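You operate a simulated robot arm through the tools that you are given. There is no shell and no other tool. Be economical: measure what you need, move in short steps, check, and stop when the job is done.

You run a simulated robot arm. Do the job below in one go: nothing can be reset, and whatever is moved stays where it is left.

TASK
Press the green bag from the black drawer into the yellow cell, fit the divider and the lid.
Fine: The divider that stands on the black mat; close the drawer again. Where these are worked on the way, their far stop is far enough and under half their travel is too little: black drawer.

The check looks at the end state, three seconds after you hand in, the way a careful person would. Anything else that was tipped, shoved, dropped, spilled or broken makes it a failure. Lids that push on must go on centred and level and be pressed home; caps that screw on are set level and turned clockwise until they are tight.

THE ROBOT
A 6-joint arm with a two-finger parallel gripper, fixed in place. Base frame: the origin is at the foot of the arm, x ahead of it, y to its left, z up; the work surface is at about z = 3. Units: mm, degrees, N and s.
With the tool pointing down near the work surface it reaches from about 140 to 580 mm from the base axis. Its first joint turns from -66.0 to 66.0 degrees. Payload 2.1 kg.
The tool frame sits at the grasp point between the pads (the TCP): z along the fingers, y along the line on which they close. The tips reach 30 mm beyond it. Largest opening 94 mm; finger width 28, thickness 10; the body of the gripper, 50 by 96 mm, starts 55 mm behind the TCP.
Orientation is told as [roll, pitch, yaw] about the base's x, y, z axes, in that order, counted from this pose: with the fingers straight down and closing along the base's y, the tool's x points along the base's -x, its y along +y and its z along -z.

THE INTERFACE
- The arm moves only by the tool nudge_tool. Its argument "rows" is a list of rows, each a list of 7 numbers: the shift along the tool's x, y, z in mm, then the turn, a rotation vector about the tool's x, y, z in degrees, then the gripper command, from -1 (shut) to 1 (fully open), values between in proportion. In form: [[tx, ty, tz, ax, ay, az, claw], ...]. A call has 1 to 10 rows; each row shifts and turns the commanded pose from where the row before left it, along the tool's axes as they then stand. A row lasts 0.2 s, in which the tool goes at most 50 mm and 8.6 degrees; a call with a longer step from one row to the next is refused whole, and so is a gripper value outside its range. Where a pose cannot be reached the arm comes as near as it can. A force on the tool above 90 N (or 10 N above the force at the start of the call, whichever is more), or a blocked arm, ends the call early, and 0.2 s more pass. Each finger travels about 72 mm/s and halts on what it meets, pressing with about 26 N; the grip force reading is that of the motor and also rises with nothing between the fingers. The clock runs only during rows and for 0.2 s after the last one: add rows that do not move to give the fingers time. The reply holds the time, the measured pose of the TCP, the force on the tool along the base axes, the opening and the grip force, in the units named above and with some noise, with the torque about the TCP (base axes, N m) and any sound that the robot's microphone picked up, and new pictures: "views" is both (left out), scene, wrist or none.
- Cameras (640 x 400 px; columns grow to the right, rows downward): "scene" is fixed at [69.7, -391.8, 475.2]; the picture's right is [0.57, -0.82, 0.00], its down [-0.53, -0.37, -0.76] and it looks along [0.63, 0.44, -0.64] (base axes); focal length 236 px, centre (320, 200). "wrist" rides on the gripper at [76, 14, -103] in the tool frame; the picture's right is [-0.18, 0.98, 0.00], its down [-0.75, -0.14, -0.64] and it looks along [-0.63, -0.12, 0.77] (tool axes); focal length 243 px, centre (320, 200).
- point_at(camera, pixels): there is no depth. For up to 12 entries [column, row, z] of the newest picture of that camera ("zoom" is the newest enlarged one), the place [x, y] in the base frame at which the ray of that pixel passes the height z, good to about 2 mm. The clock stands still meanwhile.
- inspect(camera, box): a new picture of the part [left, top, right, bottom] of that camera's present view, enlarged. The clock stands still meanwhile.
- hand_in(): hands the job in; it is judged then, once.

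Work in short steps. Measure before you move; look again where a grasp or a placing could have gone wrong, and mend it. You have 80 turns and 200 pictures in all, those below and enlarged ones among them. Open the gripper and draw the arm clear of the work before you hand the job in, unless the task says otherwise; then end with one line.

The tools are called after ">>>" by a JSON object that holds its "method" and its "body". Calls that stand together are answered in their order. nudge_tool: Moves the arm, as the interface text tells. Its arguments: {"type":"object","properties":{"rows":{"type":"array","items":{"type":"array","items":{"type":"number"}}},"views":{"type":"string","enum":["both","scene","wrist","none"]}},"required":["rows"]} The other tools are called the same way: point_at (camera, pixels) gives the place at which the rays of pixels pass given heights; inspect (camera, box) takes an enlarged picture of a part of a camera's view; hand_in () hands the job in.

At the start:

```text
t: 0.0
tcp_pos: [291.7, 40.9, 306.7]
orientation: [0.0, -0.1, -0.1]
wrist_force: [1.1, -0.3, 0.3]
ft_torque: [0.01, 0.0, 0.01]
gripper_width: 94.0
grasp_force: 0.0
```

scene: 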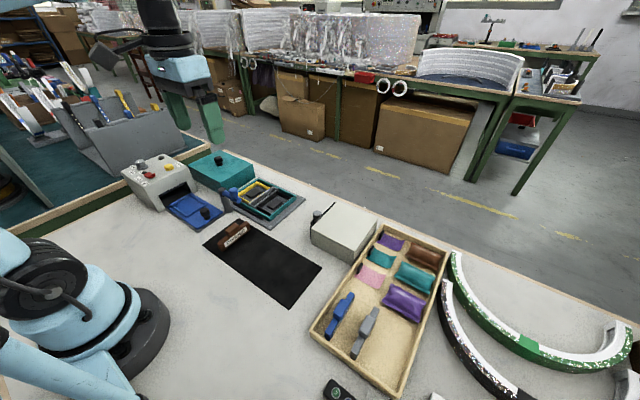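
wrist: 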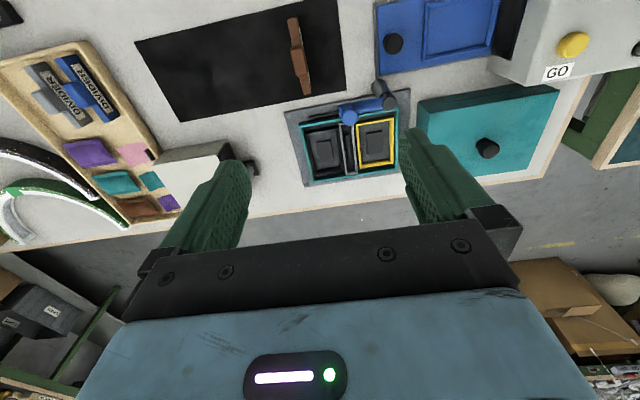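

I start by looking closely at the box, the drawers and the divider on the mat.

>>> {"method": "inspect", "body": {"camera": "scene", "box": [110, 130, 330, 267]}}

>>> {"method": "inspect", "body": {"camera": "wrist", "box": [250, 0, 640, 244]}}

>>> {"method": "inspect", "body": {"camera": "scene", "box": [290, 190, 470, 302]}}

>>> {"method": "inspect", "body": {"camera": "wrist", "box": [0, 0, 320, 200]}}

```text
2.91 times, centred on (220, 198) of scene
```

zoom: 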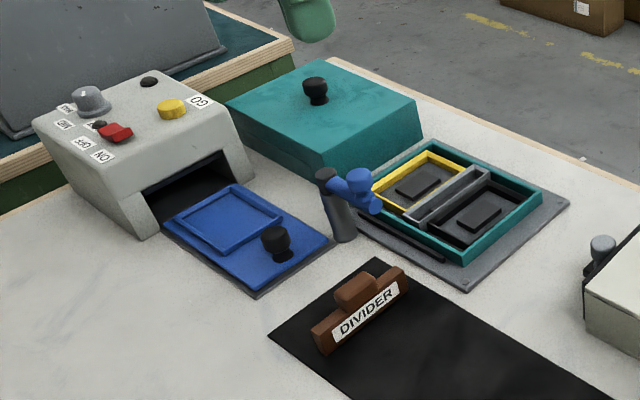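

```text
1.64 times, centred on (445, 122) of wrist
```

zoom: 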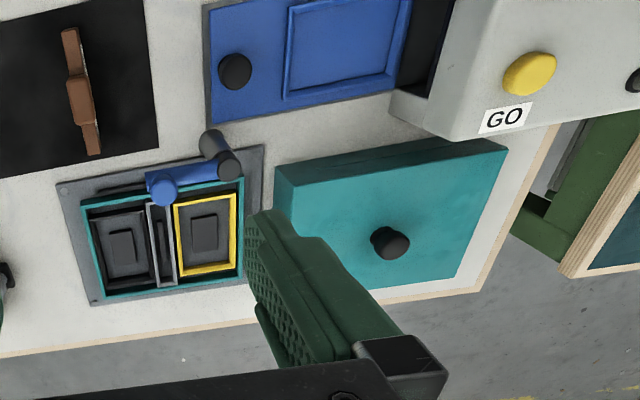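

```text
3.56 times, centred on (380, 246) of scene
```

zoom: 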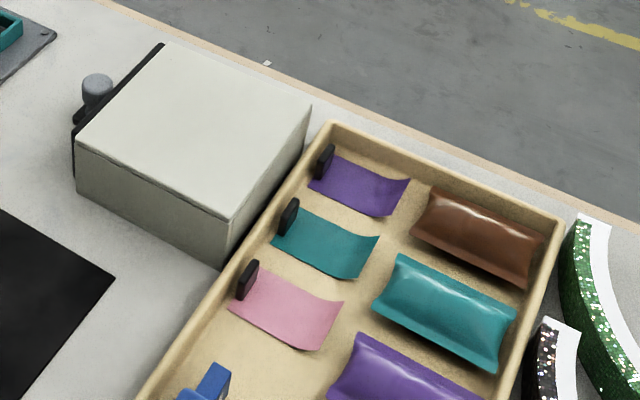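

```text
2.00 times, centred on (160, 100) of wrist
```

zoom: 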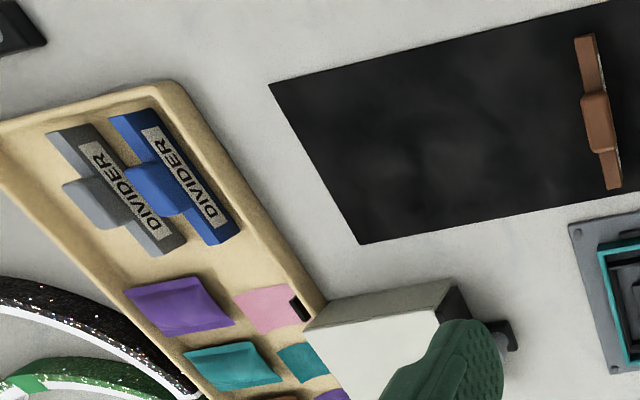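

Measuring the main features from both cameras at a couple of heights for triangulation.

>>> {"method": "point_at", "body": {"camera": "scene", "pixels": [[218.6, 159, 40], [218.6, 159, 80], [257.8, 178, 30], [296, 196, 30], [269, 220, 30], [235.4, 197, 30], [218.2, 243.4, 30], [249, 222.8, 30], [317.2, 213.9, 20], [317.2, 213.9, 50], [188.4, 166, 50], [219.3, 184.3, 50]]}}

>>> {"method": "point_at", "body": {"camera": "wrist", "pixels": [[487, 148, 40], [487, 148, 80], [302, 185, 30], [298, 124, 30], [397, 165, 30], [396, 108, 30], [294, 18, 30], [308, 94, 30], [254, 168, 20], [254, 168, 50], [418, 101, 50], [559, 86, 50]]}}

```text
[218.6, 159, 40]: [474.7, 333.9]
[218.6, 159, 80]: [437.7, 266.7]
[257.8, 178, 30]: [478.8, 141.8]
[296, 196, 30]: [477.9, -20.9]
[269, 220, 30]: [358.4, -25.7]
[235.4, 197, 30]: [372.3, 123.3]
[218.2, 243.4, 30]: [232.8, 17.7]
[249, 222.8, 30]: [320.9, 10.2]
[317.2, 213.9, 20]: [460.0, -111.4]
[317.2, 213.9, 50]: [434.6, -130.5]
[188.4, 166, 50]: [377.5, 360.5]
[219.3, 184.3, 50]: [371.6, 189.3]
```

```text
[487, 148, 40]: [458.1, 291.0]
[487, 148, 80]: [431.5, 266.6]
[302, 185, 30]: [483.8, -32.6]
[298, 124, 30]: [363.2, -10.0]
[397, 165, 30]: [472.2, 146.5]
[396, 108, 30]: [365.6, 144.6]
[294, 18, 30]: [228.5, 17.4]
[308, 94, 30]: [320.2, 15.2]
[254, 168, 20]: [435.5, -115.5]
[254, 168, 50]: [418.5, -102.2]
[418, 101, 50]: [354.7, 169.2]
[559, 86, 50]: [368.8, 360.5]
```

Knob of the lid is at about (433, 267, 78); the box rim spans x 360–480, y -28–143. I move lower over the black drawer for a closer look.

>>> {"method": "nudge_tool", "body": {"rows": [[0, -35, 25, 0, 0, 0, 1], [0, -35, 25, 0, 0, 0, 1], [0, -35, 25, 0, 0, 0, 1], [0, -35, 25, 0, 0, 0, 1]], "views": "both"}}

```text
t: 1.0
tcp_pos: [290.2, -100.7, 206.1]
orientation: [-0.1, -0.1, 0.1]
wrist_force: [-0.1, 0.3, -0.3]
ft_torque: [0.02, 0.0, 0.01]
gripper_width: 93.8
grasp_force: 0.0
```

scene: 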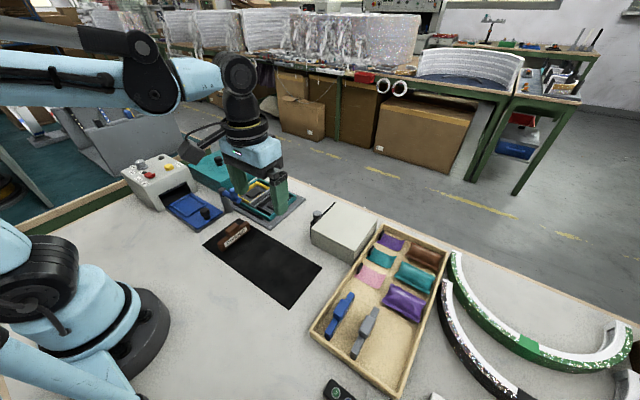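
wrist: 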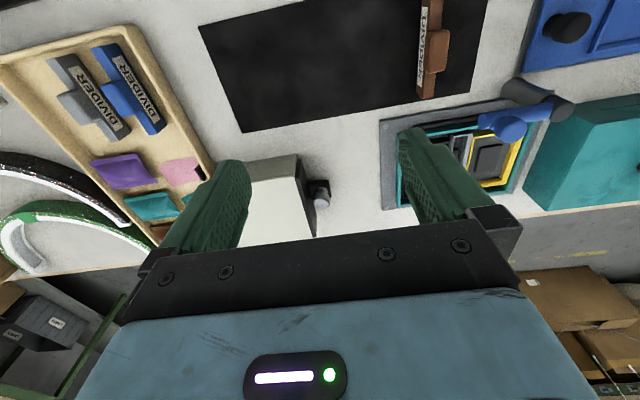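

>>> {"method": "inspect", "body": {"camera": "wrist", "box": [220, 120, 420, 245]}}

>>> {"method": "inspect", "body": {"camera": "wrist", "box": [370, 50, 640, 219]}}

>>> {"method": "point_at", "body": {"camera": "wrist", "pixels": [[321, 196, 20], [321, 196, 40], [298, 155, 60], [251, 164, 60], [318, 237, 60], [311, 184, 40], [325, 180, 40], [515, 128, 50], [570, 110, 60], [512, 88, 60]]}}

>>> {"method": "point_at", "body": {"camera": "scene", "pixels": [[336, 203, 60], [311, 229, 60], [378, 221, 60], [354, 252, 60], [225, 190, 50], [222, 190, 60], [239, 192, 50], [239, 192, 60], [317, 214, 30], [331, 208, 30], [311, 243, 3], [354, 264, 3]]}}

```text
3.20 times, centred on (320, 182) of wrist
```

zoom: 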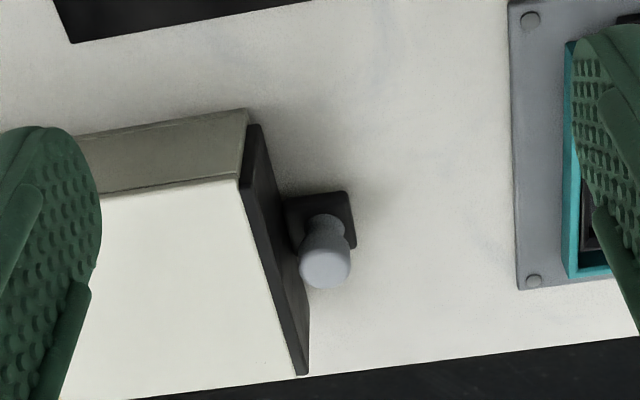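

```text
2.37 times, centred on (505, 134) of wrist
```

zoom: 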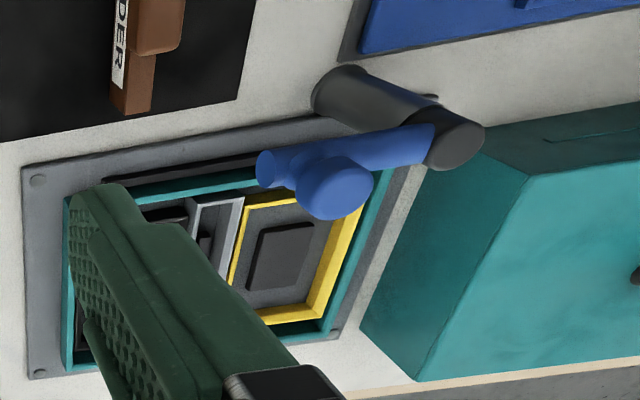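

```text
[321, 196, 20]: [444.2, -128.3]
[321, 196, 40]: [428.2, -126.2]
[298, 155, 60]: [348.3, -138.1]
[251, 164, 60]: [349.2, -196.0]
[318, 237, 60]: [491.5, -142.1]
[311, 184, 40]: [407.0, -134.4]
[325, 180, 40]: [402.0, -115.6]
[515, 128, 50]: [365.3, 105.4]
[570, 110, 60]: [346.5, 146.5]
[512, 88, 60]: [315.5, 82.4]
```

```text
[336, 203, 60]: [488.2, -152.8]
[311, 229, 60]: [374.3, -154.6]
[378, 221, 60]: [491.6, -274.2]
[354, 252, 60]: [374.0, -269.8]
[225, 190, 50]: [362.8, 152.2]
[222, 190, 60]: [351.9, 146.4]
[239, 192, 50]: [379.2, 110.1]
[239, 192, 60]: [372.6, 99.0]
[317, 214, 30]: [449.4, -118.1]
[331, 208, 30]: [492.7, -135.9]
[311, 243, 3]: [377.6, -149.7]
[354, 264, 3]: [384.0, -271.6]
```

The drawer has a vertical grey knob on a black tongue, opening towards +y. A dark post with a blue arm overhangs the box's front edge, so I take a closer look at box, arm and lid from another position.

>>> {"method": "nudge_tool", "body": {"rows": [[10, 42, -4, 0, 0, 0, 1], [10, 42, -4, 0, 0, 0, 1], [10, 42, -4, 0, 0, 0, 1], [10, 42, -4, 0, 0, 0, 1], [10, 42, -4, 0, 0, 0, 1]], "views": "wrist"}}

>>> {"method": "inspect", "body": {"camera": "wrist", "box": [180, 60, 420, 210]}}

>>> {"method": "inspect", "body": {"camera": "wrist", "box": [340, 20, 640, 208]}}

```text
t: 2.2
tcp_pos: [242.9, 109.9, 226.3]
orientation: [-0.1, -0.2, -0.2]
wrist_force: [-0.2, 0.1, -0.6]
ft_torque: [0.01, -0.03, 0.02]
gripper_width: 94.1
grasp_force: 0.1
```

wrist: 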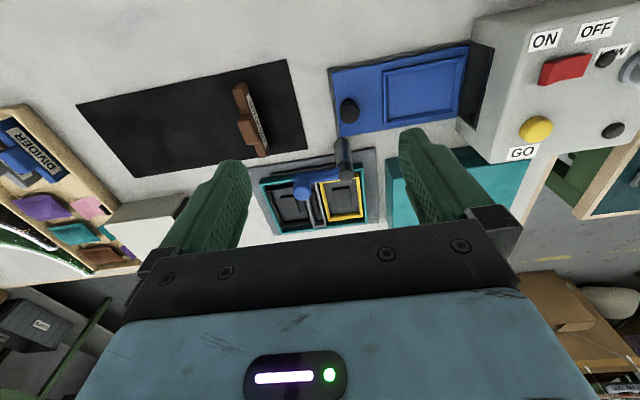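

```text
2.67 times, centred on (300, 135) of wrist
```

zoom: 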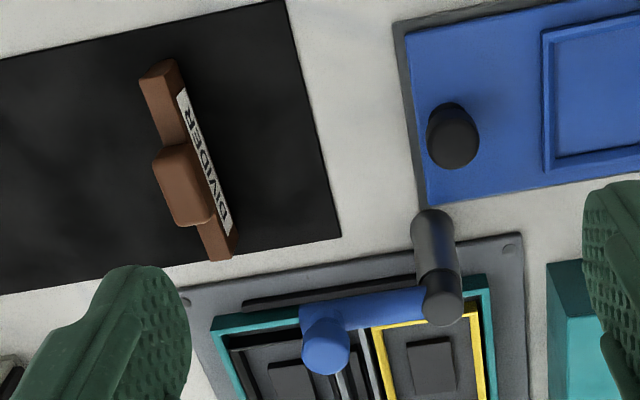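

```text
2.13 times, centred on (490, 114) of wrist
```

zoom: 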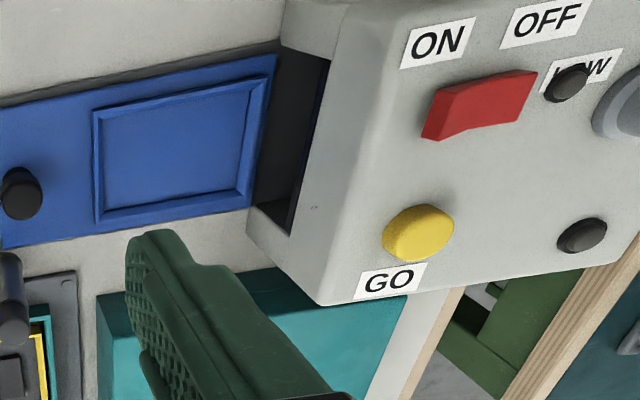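

Triangulating the post, blue knob and box rim from this view.

>>> {"method": "point_at", "body": {"camera": "wrist", "pixels": [[343, 143, 3], [345, 173, 50], [345, 173, 70], [345, 173, 90], [302, 187, 50], [302, 187, 70], [302, 187, 90], [260, 186, 30], [364, 167, 30], [250, 166, 3], [374, 148, 3], [361, 160, 30]]}}

>>> {"method": "point_at", "body": {"camera": "scene", "pixels": [[228.6, 211, 3], [222, 190, 50], [222, 190, 70], [222, 190, 90], [233, 192, 50], [233, 192, 70], [239, 192, 70], [239, 192, 90], [271, 230, 3], [305, 199, 3]]}}

>>> {"method": "inspect", "body": {"camera": "scene", "box": [180, 140, 310, 240]}}

```text
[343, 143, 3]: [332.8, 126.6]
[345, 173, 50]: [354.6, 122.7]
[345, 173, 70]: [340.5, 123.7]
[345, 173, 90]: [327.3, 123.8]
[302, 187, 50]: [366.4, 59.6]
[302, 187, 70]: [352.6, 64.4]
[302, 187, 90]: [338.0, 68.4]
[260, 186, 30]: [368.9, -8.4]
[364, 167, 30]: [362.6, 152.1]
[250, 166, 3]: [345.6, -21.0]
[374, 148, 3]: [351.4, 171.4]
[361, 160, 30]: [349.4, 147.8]
```

```text
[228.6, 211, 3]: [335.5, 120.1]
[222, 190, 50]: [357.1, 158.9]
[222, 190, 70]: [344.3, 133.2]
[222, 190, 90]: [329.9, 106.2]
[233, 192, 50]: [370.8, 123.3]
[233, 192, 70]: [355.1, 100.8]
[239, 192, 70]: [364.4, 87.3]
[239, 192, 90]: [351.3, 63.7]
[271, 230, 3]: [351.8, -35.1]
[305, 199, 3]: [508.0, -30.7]
```

```text
4.00 times, centred on (245, 190) of scene
```

zoom: 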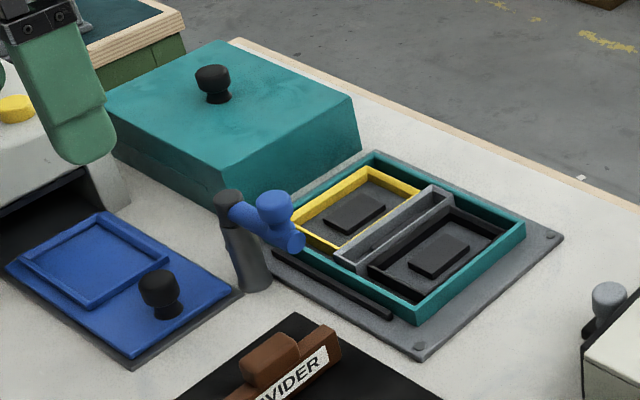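

Measuring the lid's outline from the scene picture, at the table and top heights.

>>> {"method": "point_at", "body": {"camera": "zoom", "pixels": [[210, 207, 3], [362, 152, 3], [118, 157, 3], [228, 168, 45], [228, 168, 55], [354, 97, 45], [354, 97, 55], [107, 92, 45], [222, 42, 45], [222, 42, 55], [214, 72, 75], [214, 102, 50]]}}

>>> {"method": "point_at", "body": {"camera": "zoom", "pixels": [[370, 152, 30], [524, 225, 30], [413, 312, 30], [413, 322, 10], [293, 192, 30], [435, 188, 30], [345, 262, 30], [452, 195, 30], [362, 270, 30], [343, 240, 10], [440, 255, 10], [358, 210, 20]]}}

```text
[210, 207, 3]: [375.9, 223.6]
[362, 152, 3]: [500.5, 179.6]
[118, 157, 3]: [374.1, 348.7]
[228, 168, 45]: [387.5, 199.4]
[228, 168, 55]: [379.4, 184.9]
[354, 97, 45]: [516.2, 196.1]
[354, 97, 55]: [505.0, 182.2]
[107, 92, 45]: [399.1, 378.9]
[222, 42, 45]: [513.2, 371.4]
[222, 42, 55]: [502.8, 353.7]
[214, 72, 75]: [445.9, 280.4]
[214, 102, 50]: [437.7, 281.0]
```

```text
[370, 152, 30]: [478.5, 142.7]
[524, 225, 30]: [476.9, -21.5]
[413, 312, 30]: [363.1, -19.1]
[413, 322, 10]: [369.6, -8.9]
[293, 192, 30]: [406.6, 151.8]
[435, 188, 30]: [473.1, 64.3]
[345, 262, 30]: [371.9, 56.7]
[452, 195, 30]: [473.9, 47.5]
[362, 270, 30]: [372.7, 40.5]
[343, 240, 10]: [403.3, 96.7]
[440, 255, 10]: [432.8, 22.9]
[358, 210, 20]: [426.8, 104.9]
```

The lid is ~125×170, top z≈53, and its knob is at (440, 270); the box is axis-aligned with centre (420, 61). The blue arm lies at x≲352 outside the box rim, so I'll leave it. Next I turn the tool 90° to face the black drawer with the camera on the +y side.

>>> {"method": "nudge_tool", "body": {"rows": [[0, 0, 0, 0, 0, 8.5, 1], [0, 0, 0, 0, 0, 8.5, 1], [0, 0, 0, 0, 0, 8.5, 1], [0, 0, 0, 0, 0, 8.5, 1], [0, 0, 0, 0, 0, 8.5, 1], [0, 0, 0, 0, 0, 8.5, 1], [0, 0, 0, 0, 0, 8.5, 1], [0, 0, 0, 0, 0, 8.5, 1], [0, 0, 0, 0, 0, 8.5, 1], [0, 0, 0, 0, 0, 8.5, 1]], "views": "none"}}

>>> {"method": "nudge_tool", "body": {"rows": [[0, 0, 0, 0, 0, 5, 1], [-42, 49, 17, 0, 0, 0, 1], [-42, 49, 17, 0, 0, 0, 1], [-42, 49, 17, 0, 0, 0, 1], [-42, 49, 17, 0, 0, 0, 1]], "views": "both"}}

```text
t: 4.4
tcp_pos: [241.2, 110.4, 226.6]
orientation: [0.1, -0.1, -85.2]
wrist_force: [-0.5, 1.1, -0.7]
ft_torque: [0.02, -0.04, -0.02]
gripper_width: 93.9
grasp_force: 0.0
```

```text
refused: row 2 steps farther than a row can; nothing moved
```

The last call exceeded the step length, so I repeat it with smaller shifts.

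>>> {"method": "nudge_tool", "body": {"rows": [[0, 0, 0, 0, 0, 5, 1], [-34, 33, 13, 0, 0, 0, 1], [-34, 33, 13, 0, 0, 0, 1], [-34, 33, 13, 0, 0, 0, 1], [-34, 33, 13, 0, 0, 0, 1], [-34, 33, 13, 0, 0, 0, 1], [0, 33, 10, 0, 0, 0, 1]], "views": "both"}}

>>> {"method": "inspect", "body": {"camera": "wrist", "box": [200, 60, 440, 210]}}

```text
t: 6.0
tcp_pos: [440.1, -60.6, 151.3]
orientation: [0.1, -0.1, -89.9]
wrist_force: [0.7, -0.5, 0.1]
ft_torque: [0.03, -0.03, -0.03]
gripper_width: 93.7
grasp_force: 0.1
```

scene: 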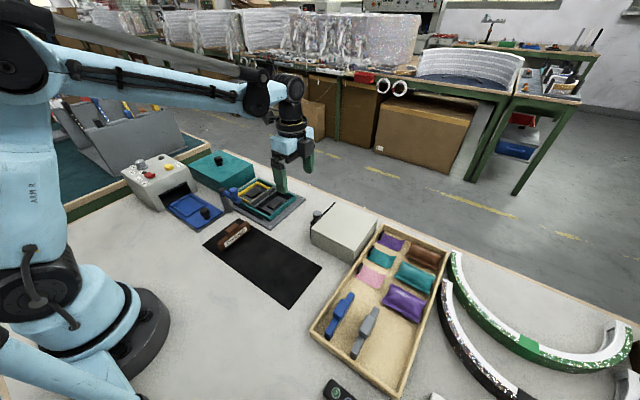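
wrist: 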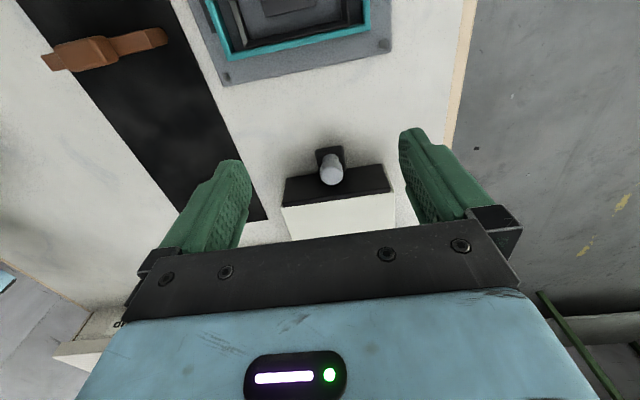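

```text
2.67 times, centred on (320, 135) of wrist
```

zoom: 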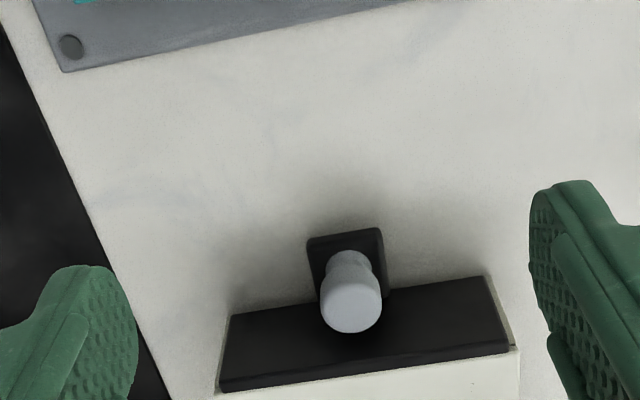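

The knob top is at zoom (351, 307), its foot on a small tongue at about (348, 262). Measuring.

>>> {"method": "point_at", "body": {"camera": "zoom", "pixels": [[351, 307, 40], [351, 307, 45], [351, 307, 50], [321, 307, 45], [381, 307, 45], [346, 235, 15], [348, 258, 20], [230, 315, 5], [485, 277, 5], [222, 388, 45], [512, 348, 45], [65, 70, 5]]}}

>>> {"method": "inspect", "body": {"camera": "scene", "box": [290, 190, 354, 230]}}

```text
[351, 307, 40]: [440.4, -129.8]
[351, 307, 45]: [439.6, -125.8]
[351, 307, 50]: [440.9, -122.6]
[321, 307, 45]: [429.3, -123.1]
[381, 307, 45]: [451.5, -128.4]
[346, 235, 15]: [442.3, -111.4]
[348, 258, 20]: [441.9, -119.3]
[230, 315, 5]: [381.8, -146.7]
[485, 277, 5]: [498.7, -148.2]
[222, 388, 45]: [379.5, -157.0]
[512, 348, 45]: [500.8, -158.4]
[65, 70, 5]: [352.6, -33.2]
```

```text
10.00 times, centred on (322, 210) of scene
```

zoom: 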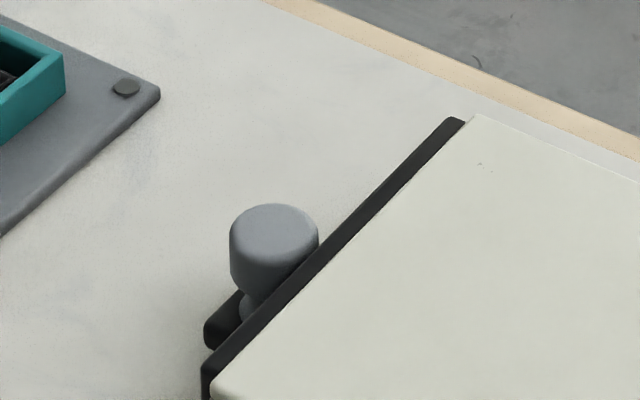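

Knob centre ≈(440.5, -126), top z≈45, cabinet front at y≈-147. I descend with the fingers astride it in x, TCP y=-122.

>>> {"method": "nudge_tool", "body": {"rows": [[-31, 0, 10, 0, 0, 0, 0.3], [-31, 0.5, 20, 0, 0, 0, 0.0], [0, 0, 30, 0, 0, 0, 0], [0, 0, 35, 0, 0, 0, 0], [0, 0, 0, 0, 0, 0, 0]], "views": "both"}}

```text
t: 7.2
tcp_pos: [441.1, -122.0, 56.1]
orientation: [0.1, 0.0, -90.0]
wrist_force: [0.3, 0.3, -0.1]
ft_torque: [-0.01, -0.01, -0.02]
gripper_width: 47.0
grasp_force: 0.0
```

scene: 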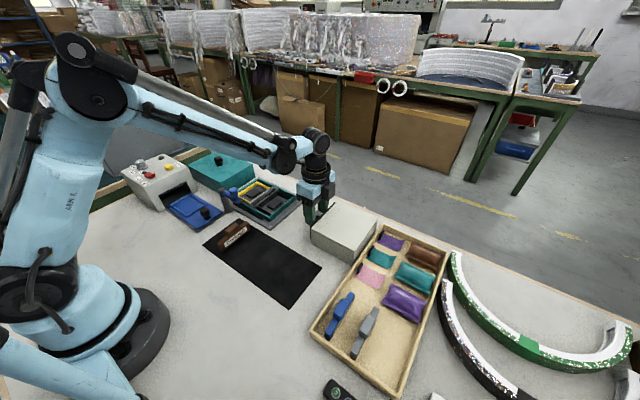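
wrist: 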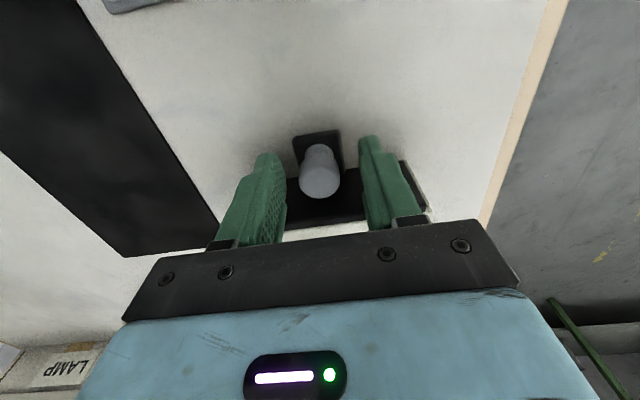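

The knob is centred between the fingers; I close on it and check the grip.

>>> {"method": "nudge_tool", "body": {"rows": [[0, 0, 0, 0, 0, 0, -0.6], [0, 0, 0, 0, 0, 0, -1], [0, 0, 0, 0, 0, 0, -1], [5, 0, 0, 0, 0, 0, -1], [8, 0, 0, 0, 0, 0, -1]], "views": "wrist"}}

```text
t: 8.4
tcp_pos: [440.4, -109.8, 56.1]
orientation: [0.0, -0.1, -90.2]
wrist_force: [-16.3, -1.3, -16.2]
ft_torque: [0.01, 0.3, -0.13]
gripper_width: 23.3
grasp_force: 45.7
```

wrist: 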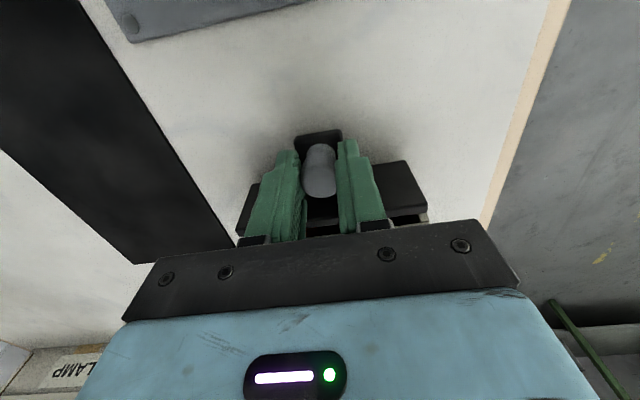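

The drawer follows. I continue pulling in +y in small steps.

>>> {"method": "nudge_tool", "body": {"rows": [[10, 0, 0, 0, 0, 0, -1], [10, 0, 0, 0, 0, 0, -1], [10, 0, 0, 0, 0, 0, -1], [8, 0, 0, 0, 0, 0, -1]], "views": "both"}}

```text
t: 9.4
tcp_pos: [439.5, -71.6, 56.8]
orientation: [0.1, 0.1, -90.1]
wrist_force: [-9.9, -1.0, -38.3]
ft_torque: [0.1, 0.26, 0.04]
gripper_width: 23.1
grasp_force: 44.9
```

scene: 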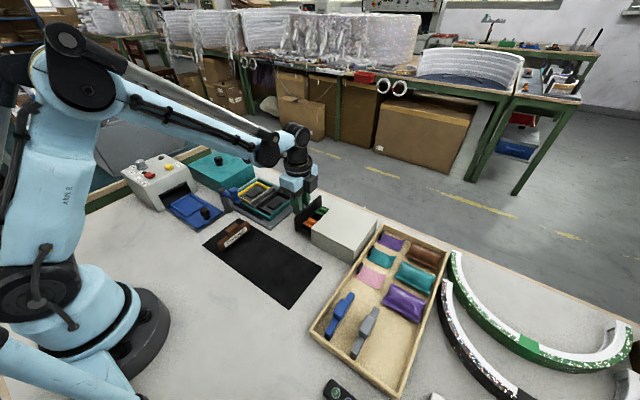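
wrist: 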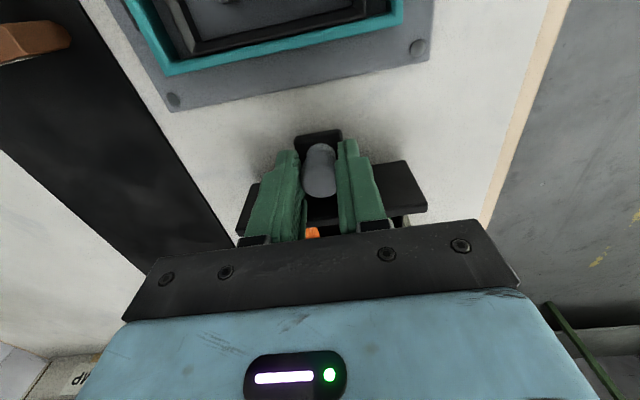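

About 50 mm open, with an orange and a green item visible inside. I pull on carefully, easing down 1 mm to relieve the vertical force.

>>> {"method": "nudge_tool", "body": {"rows": [[6, 0, 0.8, 0, 0, 0, -1], [6, 0, 0, 0, 0, 0, -1], [6, 0, 0, 0, 0, 0, -1]], "views": "both"}}

>>> {"method": "inspect", "body": {"camera": "scene", "box": [270, 180, 366, 240]}}

```text
t: 10.2
tcp_pos: [439.9, -53.2, 57.4]
orientation: [0.1, 0.0, -90.1]
wrist_force: [-14.1, -0.9, 26.6]
ft_torque: [0.08, 0.3, -0.06]
gripper_width: 23.1
grasp_force: 45.1
```

scene: 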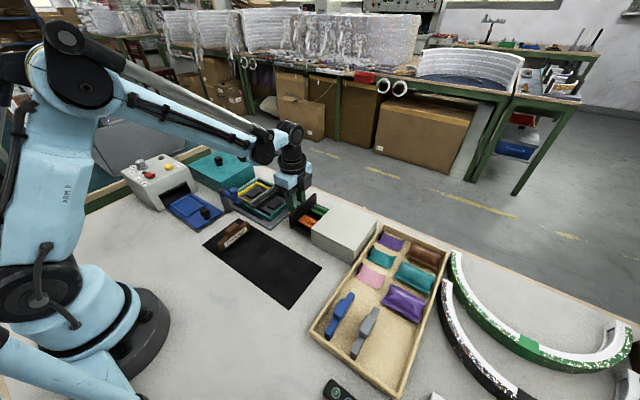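
wrist: 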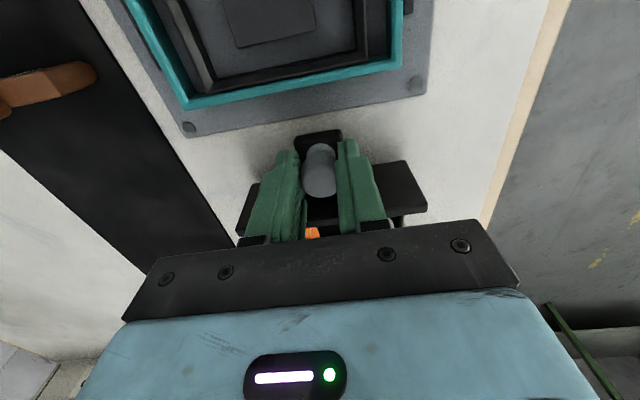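

```text
6.67 times, centred on (318, 210) of scene
```

zoom: 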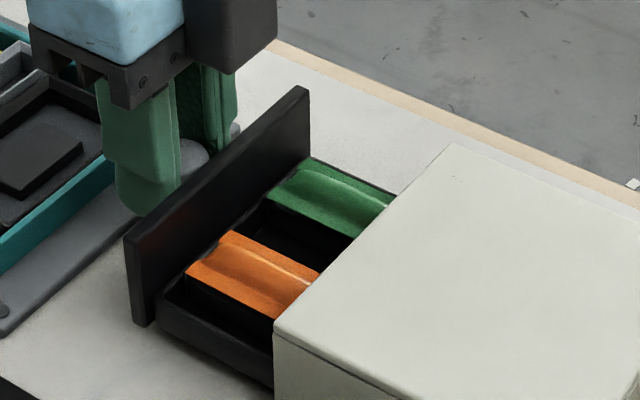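

Two bags: green (far x) and orange (near x). I pull a little further, watching force, since the tray plate's edge is at y≈-33.

>>> {"method": "nudge_tool", "body": {"rows": [[4, 0, 0, 0, 0, 0, -1], [4, 0, 0, 0, 0, 0, -1]], "views": "wrist"}}

>>> {"method": "inspect", "body": {"camera": "scene", "box": [270, 180, 366, 240]}}

```text
t: 10.8
tcp_pos: [439.6, -44.6, 56.3]
orientation: [0.0, -0.2, -90.1]
wrist_force: [-17.1, -0.4, 43.2]
ft_torque: [-0.19, 0.38, -0.01]
gripper_width: 23.3
grasp_force: 45.0
```

wrist: 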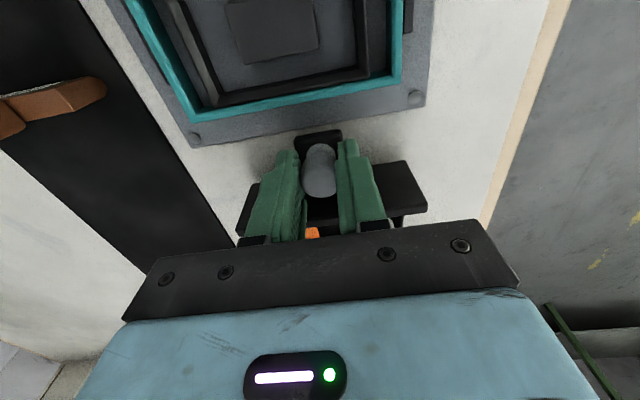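

```text
6.67 times, centred on (318, 210) of scene
```

zoom: 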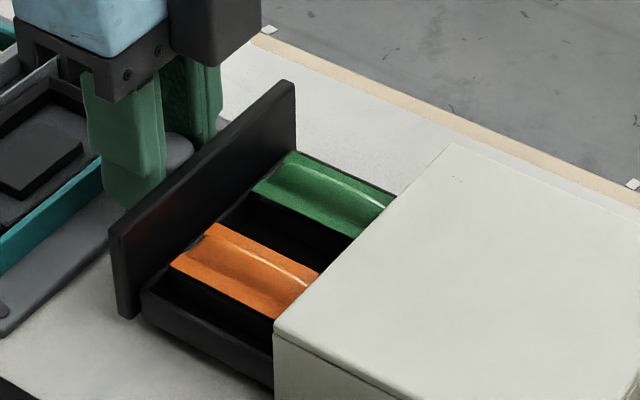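

No y-resistance yet. I raise 1.5 mm (tool is pressing down) and pull a few mm further, as the tongue should ride above the thin plate.

>>> {"method": "nudge_tool", "body": {"rows": [[0, 0, -1, 0, 0, 0, -1], [3, 0, 0, 0, 0, 0, -1], [4, 0, 0, 0, 0, 0, -1], [4, 0, 0, 0, 0, 0, -1]], "views": "wrist"}}

>>> {"method": "inspect", "body": {"camera": "scene", "box": [270, 180, 366, 240]}}

```text
t: 11.8
tcp_pos: [439.3, -40.5, 56.7]
orientation: [0.1, -1.0, -90.5]
wrist_force: [-12.7, -41.5, -16.7]
ft_torque: [-0.57, 0.22, 0.0]
gripper_width: 23.4
grasp_force: 45.0
```

wrist: 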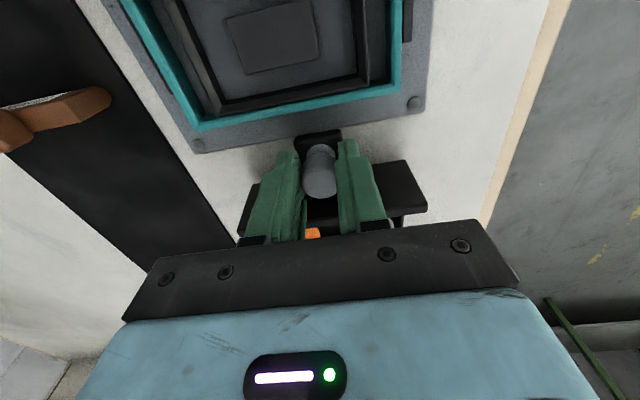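

```text
6.67 times, centred on (318, 210) of scene
```

zoom: 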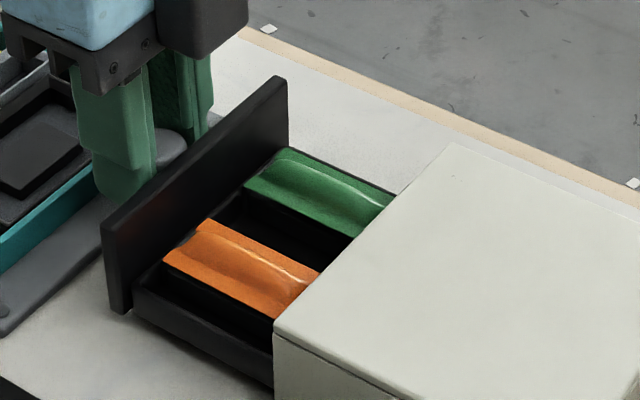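

The drawer reached its stop (-41 N in y at ~82 mm). I ease back, open, and lift.

>>> {"method": "nudge_tool", "body": {"rows": [[-5, 0, 0, 0, 0, 0, -1], [0, 0, 0, 0, 0, 0, 0], [0, 0, 0, 0, 0, 0, 0], [0, 0, -40, 0, 0, 0, 0], [0, 0, -40, 0, 0, 0, 0], [30, 0, -30, 0, 0, 0, 0.5]], "views": "wrist"}}

>>> {"method": "inspect", "body": {"camera": "wrist", "box": [200, 60, 440, 210]}}

>>> {"method": "inspect", "body": {"camera": "scene", "box": [270, 180, 366, 240]}}

```text
t: 13.2
tcp_pos: [440.5, -9.0, 167.4]
orientation: [0.2, -0.1, -90.0]
wrist_force: [-0.1, -0.2, -0.5]
ft_torque: [-0.01, -0.01, 0.02]
gripper_width: 70.5
grasp_force: 0.0
```

wrist: 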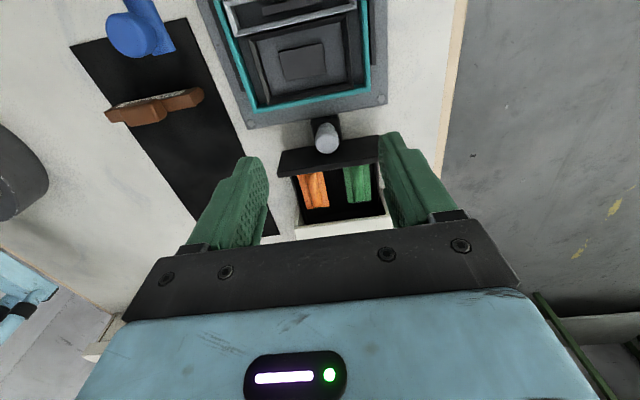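

```text
2.67 times, centred on (320, 135) of wrist
```

zoom: 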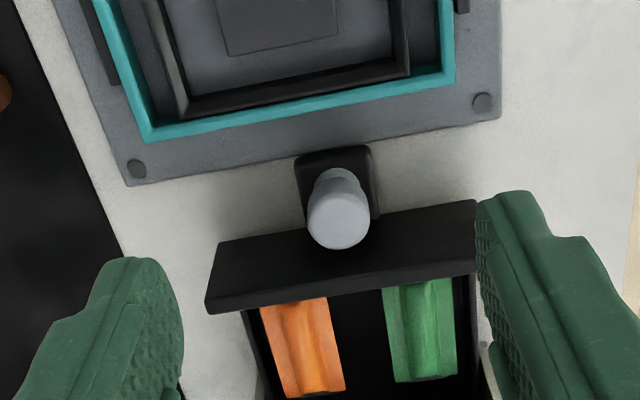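

```text
6.67 times, centred on (318, 210) of scene
```

zoom: 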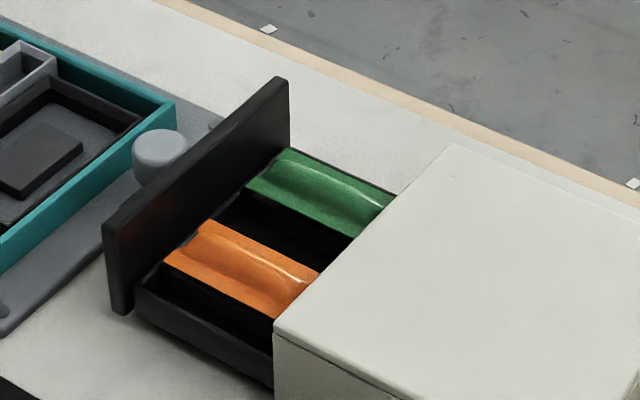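

Measuring the green bag and drawer in the wrist zoom.

>>> {"method": "inspect", "body": {"camera": "wrist", "box": [270, 140, 414, 230]}}

>>> {"method": "point_at", "body": {"camera": "wrist", "pixels": [[345, 168, 20], [345, 168, 30], [369, 165, 20], [346.5, 203, 20], [371, 201, 20], [358, 185, 20], [358, 185, 30], [301, 174, 20], [326, 207, 20], [299, 237, 60], [390, 216, 60]]}}

>>> {"method": "point_at", "body": {"camera": "zoom", "pixels": [[10, 10, 20]]}}

>>> {"method": "point_at", "body": {"camera": "scene", "pixels": [[312.5, 202.5, 20], [306.8, 207.8, 20], [328.7, 209.3, 20], [322.5, 215.5, 20], [317, 207.5, 30], [317, 207.5, 20], [303.5, 214, 20], [317, 226, 20]]}}

```text
4.44 times, centred on (342, 185) of wrist
```

zoom: 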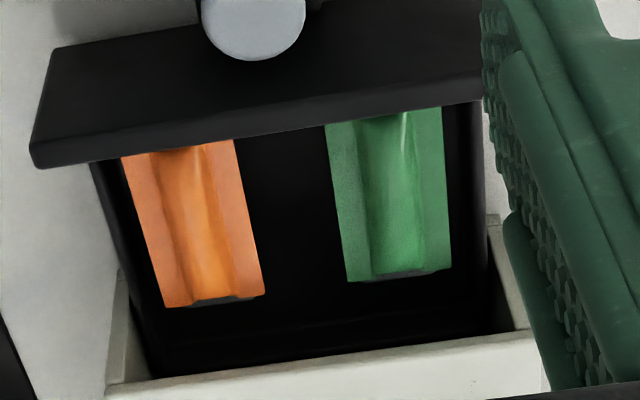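

```text
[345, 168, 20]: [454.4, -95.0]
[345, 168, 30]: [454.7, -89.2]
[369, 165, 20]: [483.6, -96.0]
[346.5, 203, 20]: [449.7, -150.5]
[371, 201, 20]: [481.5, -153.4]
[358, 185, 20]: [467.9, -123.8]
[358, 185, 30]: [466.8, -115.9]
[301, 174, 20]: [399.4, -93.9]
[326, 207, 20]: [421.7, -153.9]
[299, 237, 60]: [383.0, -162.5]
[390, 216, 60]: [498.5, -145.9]
```

```text
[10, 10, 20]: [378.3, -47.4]
```

```text
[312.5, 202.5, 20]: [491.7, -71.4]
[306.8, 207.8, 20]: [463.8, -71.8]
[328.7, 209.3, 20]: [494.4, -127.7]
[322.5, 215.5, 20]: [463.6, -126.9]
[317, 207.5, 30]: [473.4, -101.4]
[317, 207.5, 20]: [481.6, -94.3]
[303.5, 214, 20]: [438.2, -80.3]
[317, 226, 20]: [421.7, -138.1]
```

The bag is about x 454–483, y -143…-80, top z≈30. I need clearance to the drawer's right wall, so I move closer for a detailed look.

>>> {"method": "nudge_tool", "body": {"rows": [[-25, 14, 15, 0, 0, 0, 0.6], [-25, 14, 15, 0, 0, 0, 0.7], [0, 0, 10, 0, 0, 0, 0.7]], "views": "wrist"}}

>>> {"method": "inspect", "body": {"camera": "wrist", "box": [220, 140, 396, 250]}}

```text
t: 14.0
tcp_pos: [468.9, -61.0, 128.9]
orientation: [0.1, 0.1, -90.0]
wrist_force: [-0.5, 0.1, -0.4]
ft_torque: [-0.01, -0.01, 0.03]
gripper_width: 79.9
grasp_force: 0.1
```

wrist: 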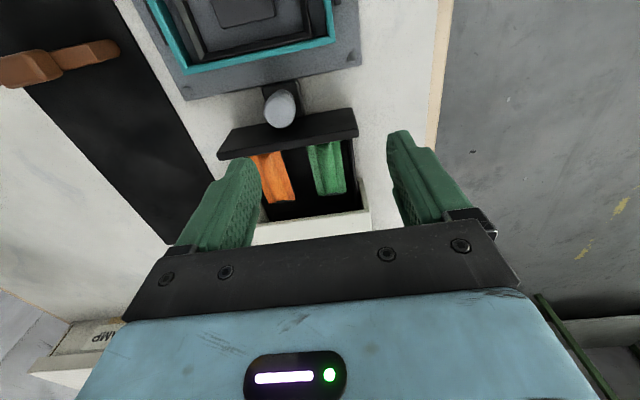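

```text
3.64 times, centred on (308, 195) of wrist
```

zoom: 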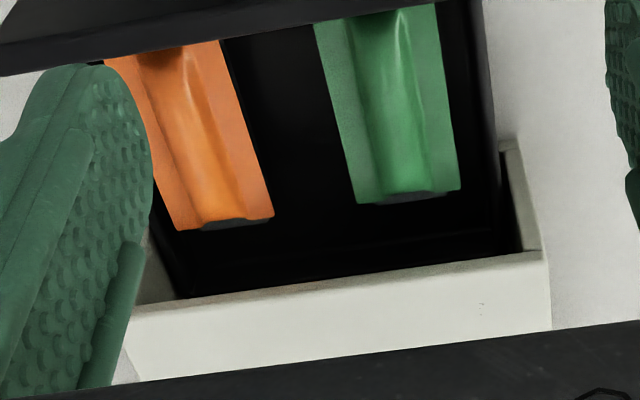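

Re-measuring the bag in this closer view, plus the drawer wall's edges.

>>> {"method": "point_at", "body": {"camera": "zoom", "pixels": [[357, 200, 22], [460, 190, 22], [316, 25, 30], [436, 5, 30], [336, 110, 28], [450, 100, 28], [497, 150, 20], [483, 20, 20], [483, 20, 30], [410, 190, 30], [392, 15, 30], [400, 105, 30]]}}

>>> {"method": "inspect", "body": {"camera": "scene", "box": [290, 195, 338, 225]}}

```text
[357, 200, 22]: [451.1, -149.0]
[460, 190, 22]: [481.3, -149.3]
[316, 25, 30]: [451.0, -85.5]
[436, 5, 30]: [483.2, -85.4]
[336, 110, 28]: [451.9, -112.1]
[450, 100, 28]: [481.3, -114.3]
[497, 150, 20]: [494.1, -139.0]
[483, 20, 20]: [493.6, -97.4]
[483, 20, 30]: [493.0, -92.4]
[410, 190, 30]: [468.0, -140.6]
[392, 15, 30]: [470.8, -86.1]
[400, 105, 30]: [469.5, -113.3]
```

```text
13.33 times, centred on (314, 210) of scene
```

zoom: 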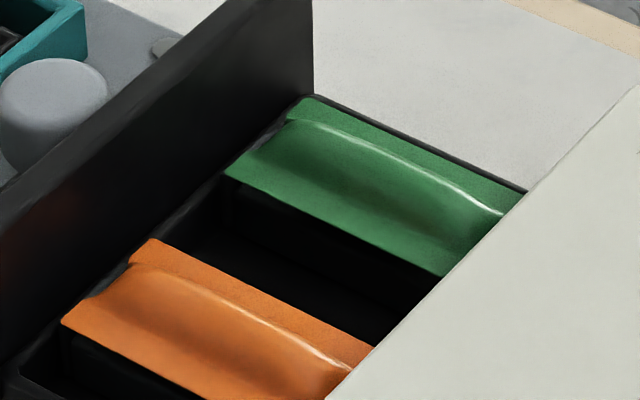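

Triangulation puts the bag's flange at z≈35, x 451.5–482, y -138…-82, and the drawer wall top at only z≈22, so fingertips at z≈30 clear the wall. I descend to TCP (467, -110, 62).

>>> {"method": "nudge_tool", "body": {"rows": [[-25, -1, 5, 0, 0, 0, 0.0], [-24, -1, 10, 0, 0, 0, 0.0], [0, 0, 26, 0, 0, 0, 0.0], [0, 0, 26, 0, 0, 0, 0.0], [0, 0, 0, 0, 0, 0, 0.0]], "views": "both"}}

>>> {"method": "inspect", "body": {"camera": "wrist", "box": [220, 140, 396, 250]}}

>>> {"method": "inspect", "body": {"camera": "scene", "box": [290, 185, 354, 225]}}

```text
t: 15.2
tcp_pos: [466.9, -109.0, 61.4]
orientation: [0.1, 0.0, -89.9]
wrist_force: [-0.7, -0.4, 0.3]
ft_torque: [-0.01, 0.01, 0.02]
gripper_width: 46.9
grasp_force: 0.1
```

scene: 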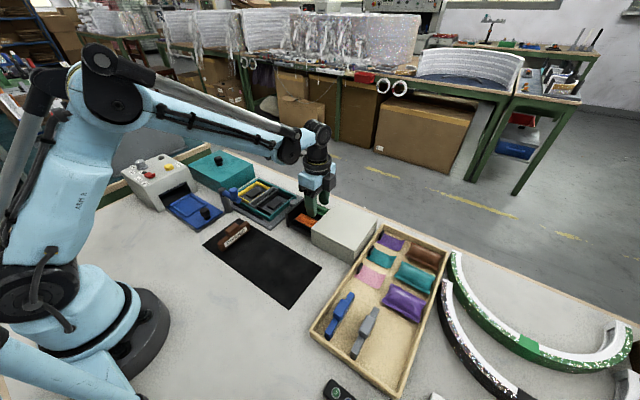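
wrist: 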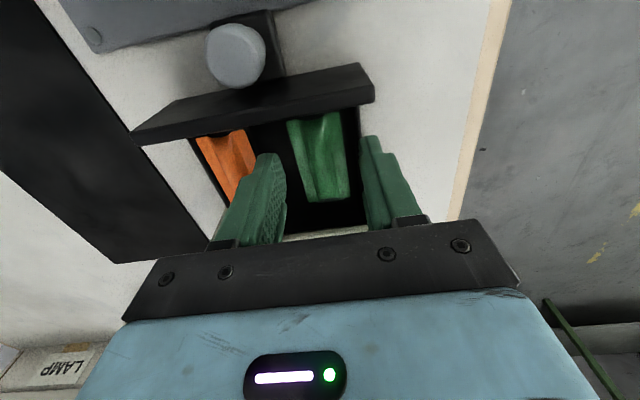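

```text
3.64 times, centred on (308, 195) of wrist
```

zoom: 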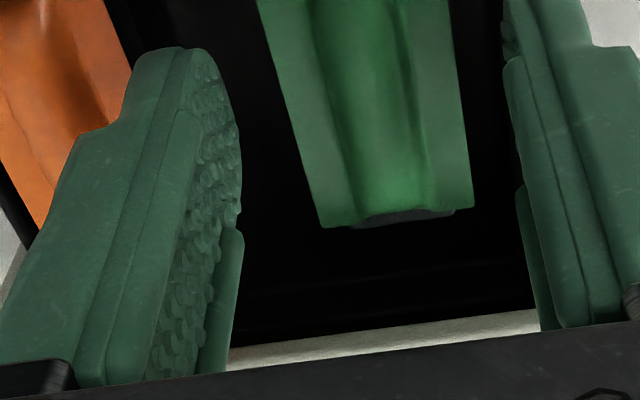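

```text
10.00 times, centred on (322, 205) of scene
```

zoom: 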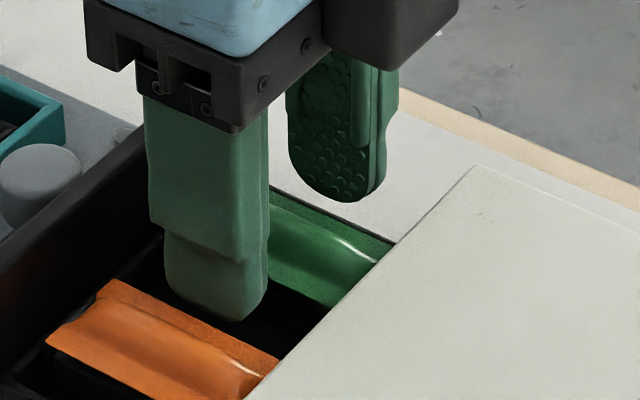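

The fingers straddle the bag and clear the wall. I lower 5 mm more and watch for contact.

>>> {"method": "nudge_tool", "body": {"rows": [[0, 0, 2.5, 0, 0, 0, 0.0], [0, 0, 2.5, 0, 0, 0, 0.0]], "views": "none"}}

>>> {"method": "inspect", "body": {"camera": "scene", "box": [290, 185, 354, 225]}}

```text
t: 15.8
tcp_pos: [465.5, -107.7, 56.5]
orientation: [0.2, 0.1, -90.0]
wrist_force: [-0.2, 0.0, 0.1]
ft_torque: [0.04, 0.02, 0.02]
gripper_width: 47.0
grasp_force: 0.0
```

```text
10.00 times, centred on (322, 205) of scene
```

zoom: 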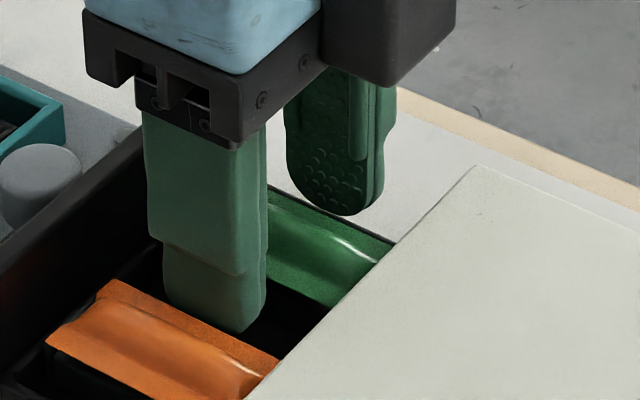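

No contact. I close on the bag.

>>> {"method": "nudge_tool", "body": {"rows": [[0, 0, 0, 0, 0, 0, -0.3], [0, 0, 0, 0, 0, 0, -0.5], [0, 0, 0, 0, 0, 0, -0.7], [0, 0, 0, 0, 0, 0, -0.7]], "views": "wrist"}}

>>> {"method": "inspect", "body": {"camera": "scene", "box": [290, 185, 354, 225]}}

```text
t: 16.8
tcp_pos: [465.8, -107.7, 57.0]
orientation: [0.1, 0.0, -90.0]
wrist_force: [0.8, -0.5, 0.5]
ft_torque: [-0.02, 0.02, 0.01]
gripper_width: 28.8
grasp_force: 26.5
```

wrist: 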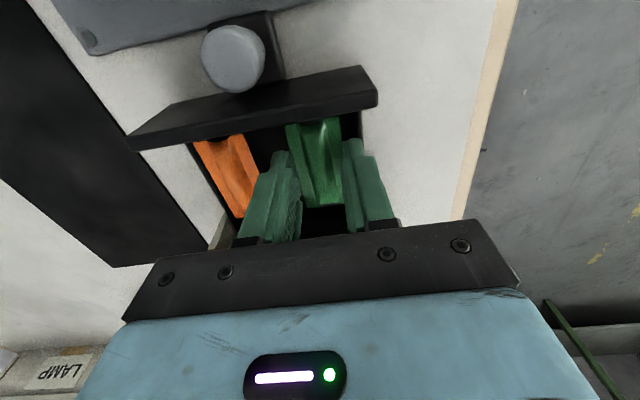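

```text
10.00 times, centred on (322, 205) of scene
```

zoom: 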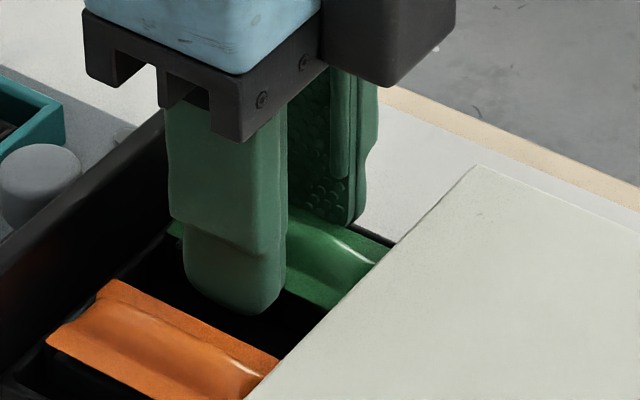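

Gripped at 28.8 mm width. I lift gently and check.

>>> {"method": "nudge_tool", "body": {"rows": [[0, 0, 0, 0, 0, 0, -1], [0, 0, -10, 0, 0, 0, -1], [0, 0, -25, 0, 0, 0, -1], [0, 0, -30, 0, 0, 0, -1], [0, 0, -25, 0, 0, 0, -1]], "views": "both"}}

>>> {"method": "inspect", "body": {"camera": "wrist", "box": [240, 110, 400, 210]}}

>>> {"method": "inspect", "body": {"camera": "scene", "box": [270, 160, 366, 220]}}

```text
t: 18.0
tcp_pos: [466.5, -108.9, 147.6]
orientation: [0.1, 0.0, -90.0]
wrist_force: [0.2, 0.3, -0.3]
ft_torque: [-0.02, -0.02, -0.03]
gripper_width: 28.6
grasp_force: 26.1
```

scene: 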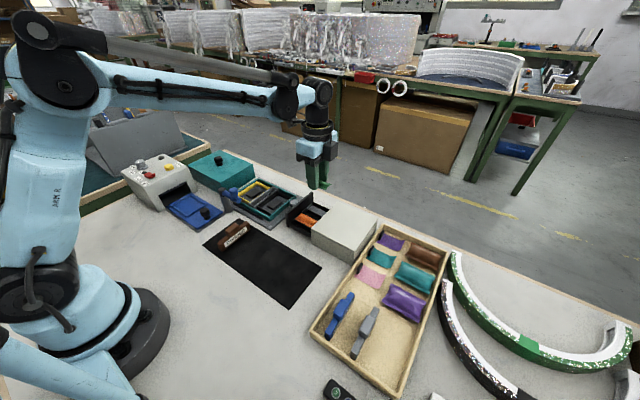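
wrist: 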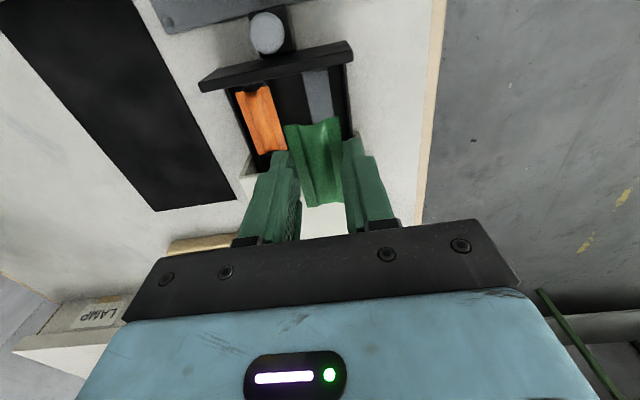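

```text
4.00 times, centred on (320, 160) of wrist
```

zoom: 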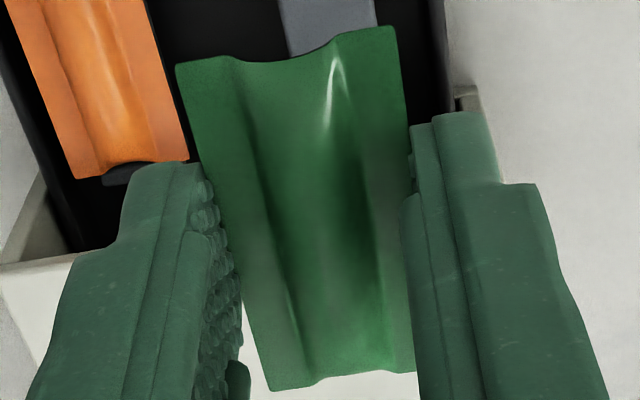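

```text
6.67 times, centred on (318, 190) of scene
```

zoom: 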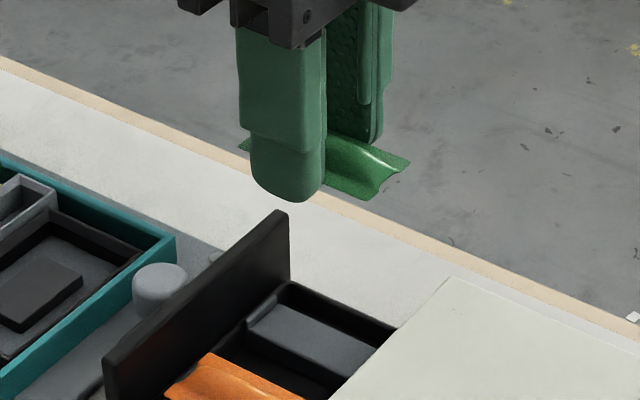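

The bag is held. Now I measure the yellow cell in an unobstructed scene enlargement.

>>> {"method": "inspect", "body": {"camera": "scene", "box": [225, 172, 305, 222]}}

>>> {"method": "point_at", "body": {"camera": "wrist", "pixels": [[284, 126, 126], [340, 117, 126], [308, 207, 126], [343, 203, 126]]}}

```text
8.00 times, centred on (265, 197) of scene
```

zoom: 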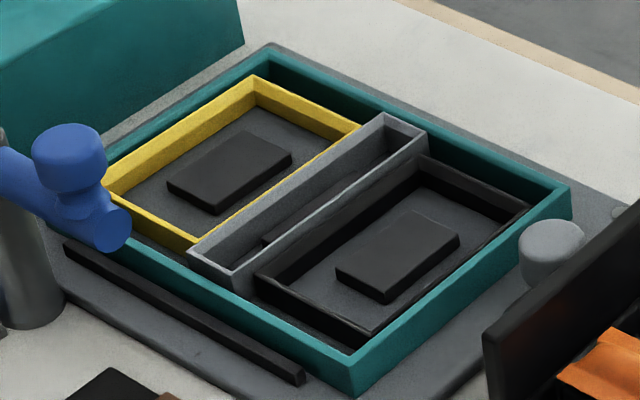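

```text
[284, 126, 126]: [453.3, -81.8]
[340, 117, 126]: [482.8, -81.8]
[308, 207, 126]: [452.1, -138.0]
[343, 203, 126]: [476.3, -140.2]
```

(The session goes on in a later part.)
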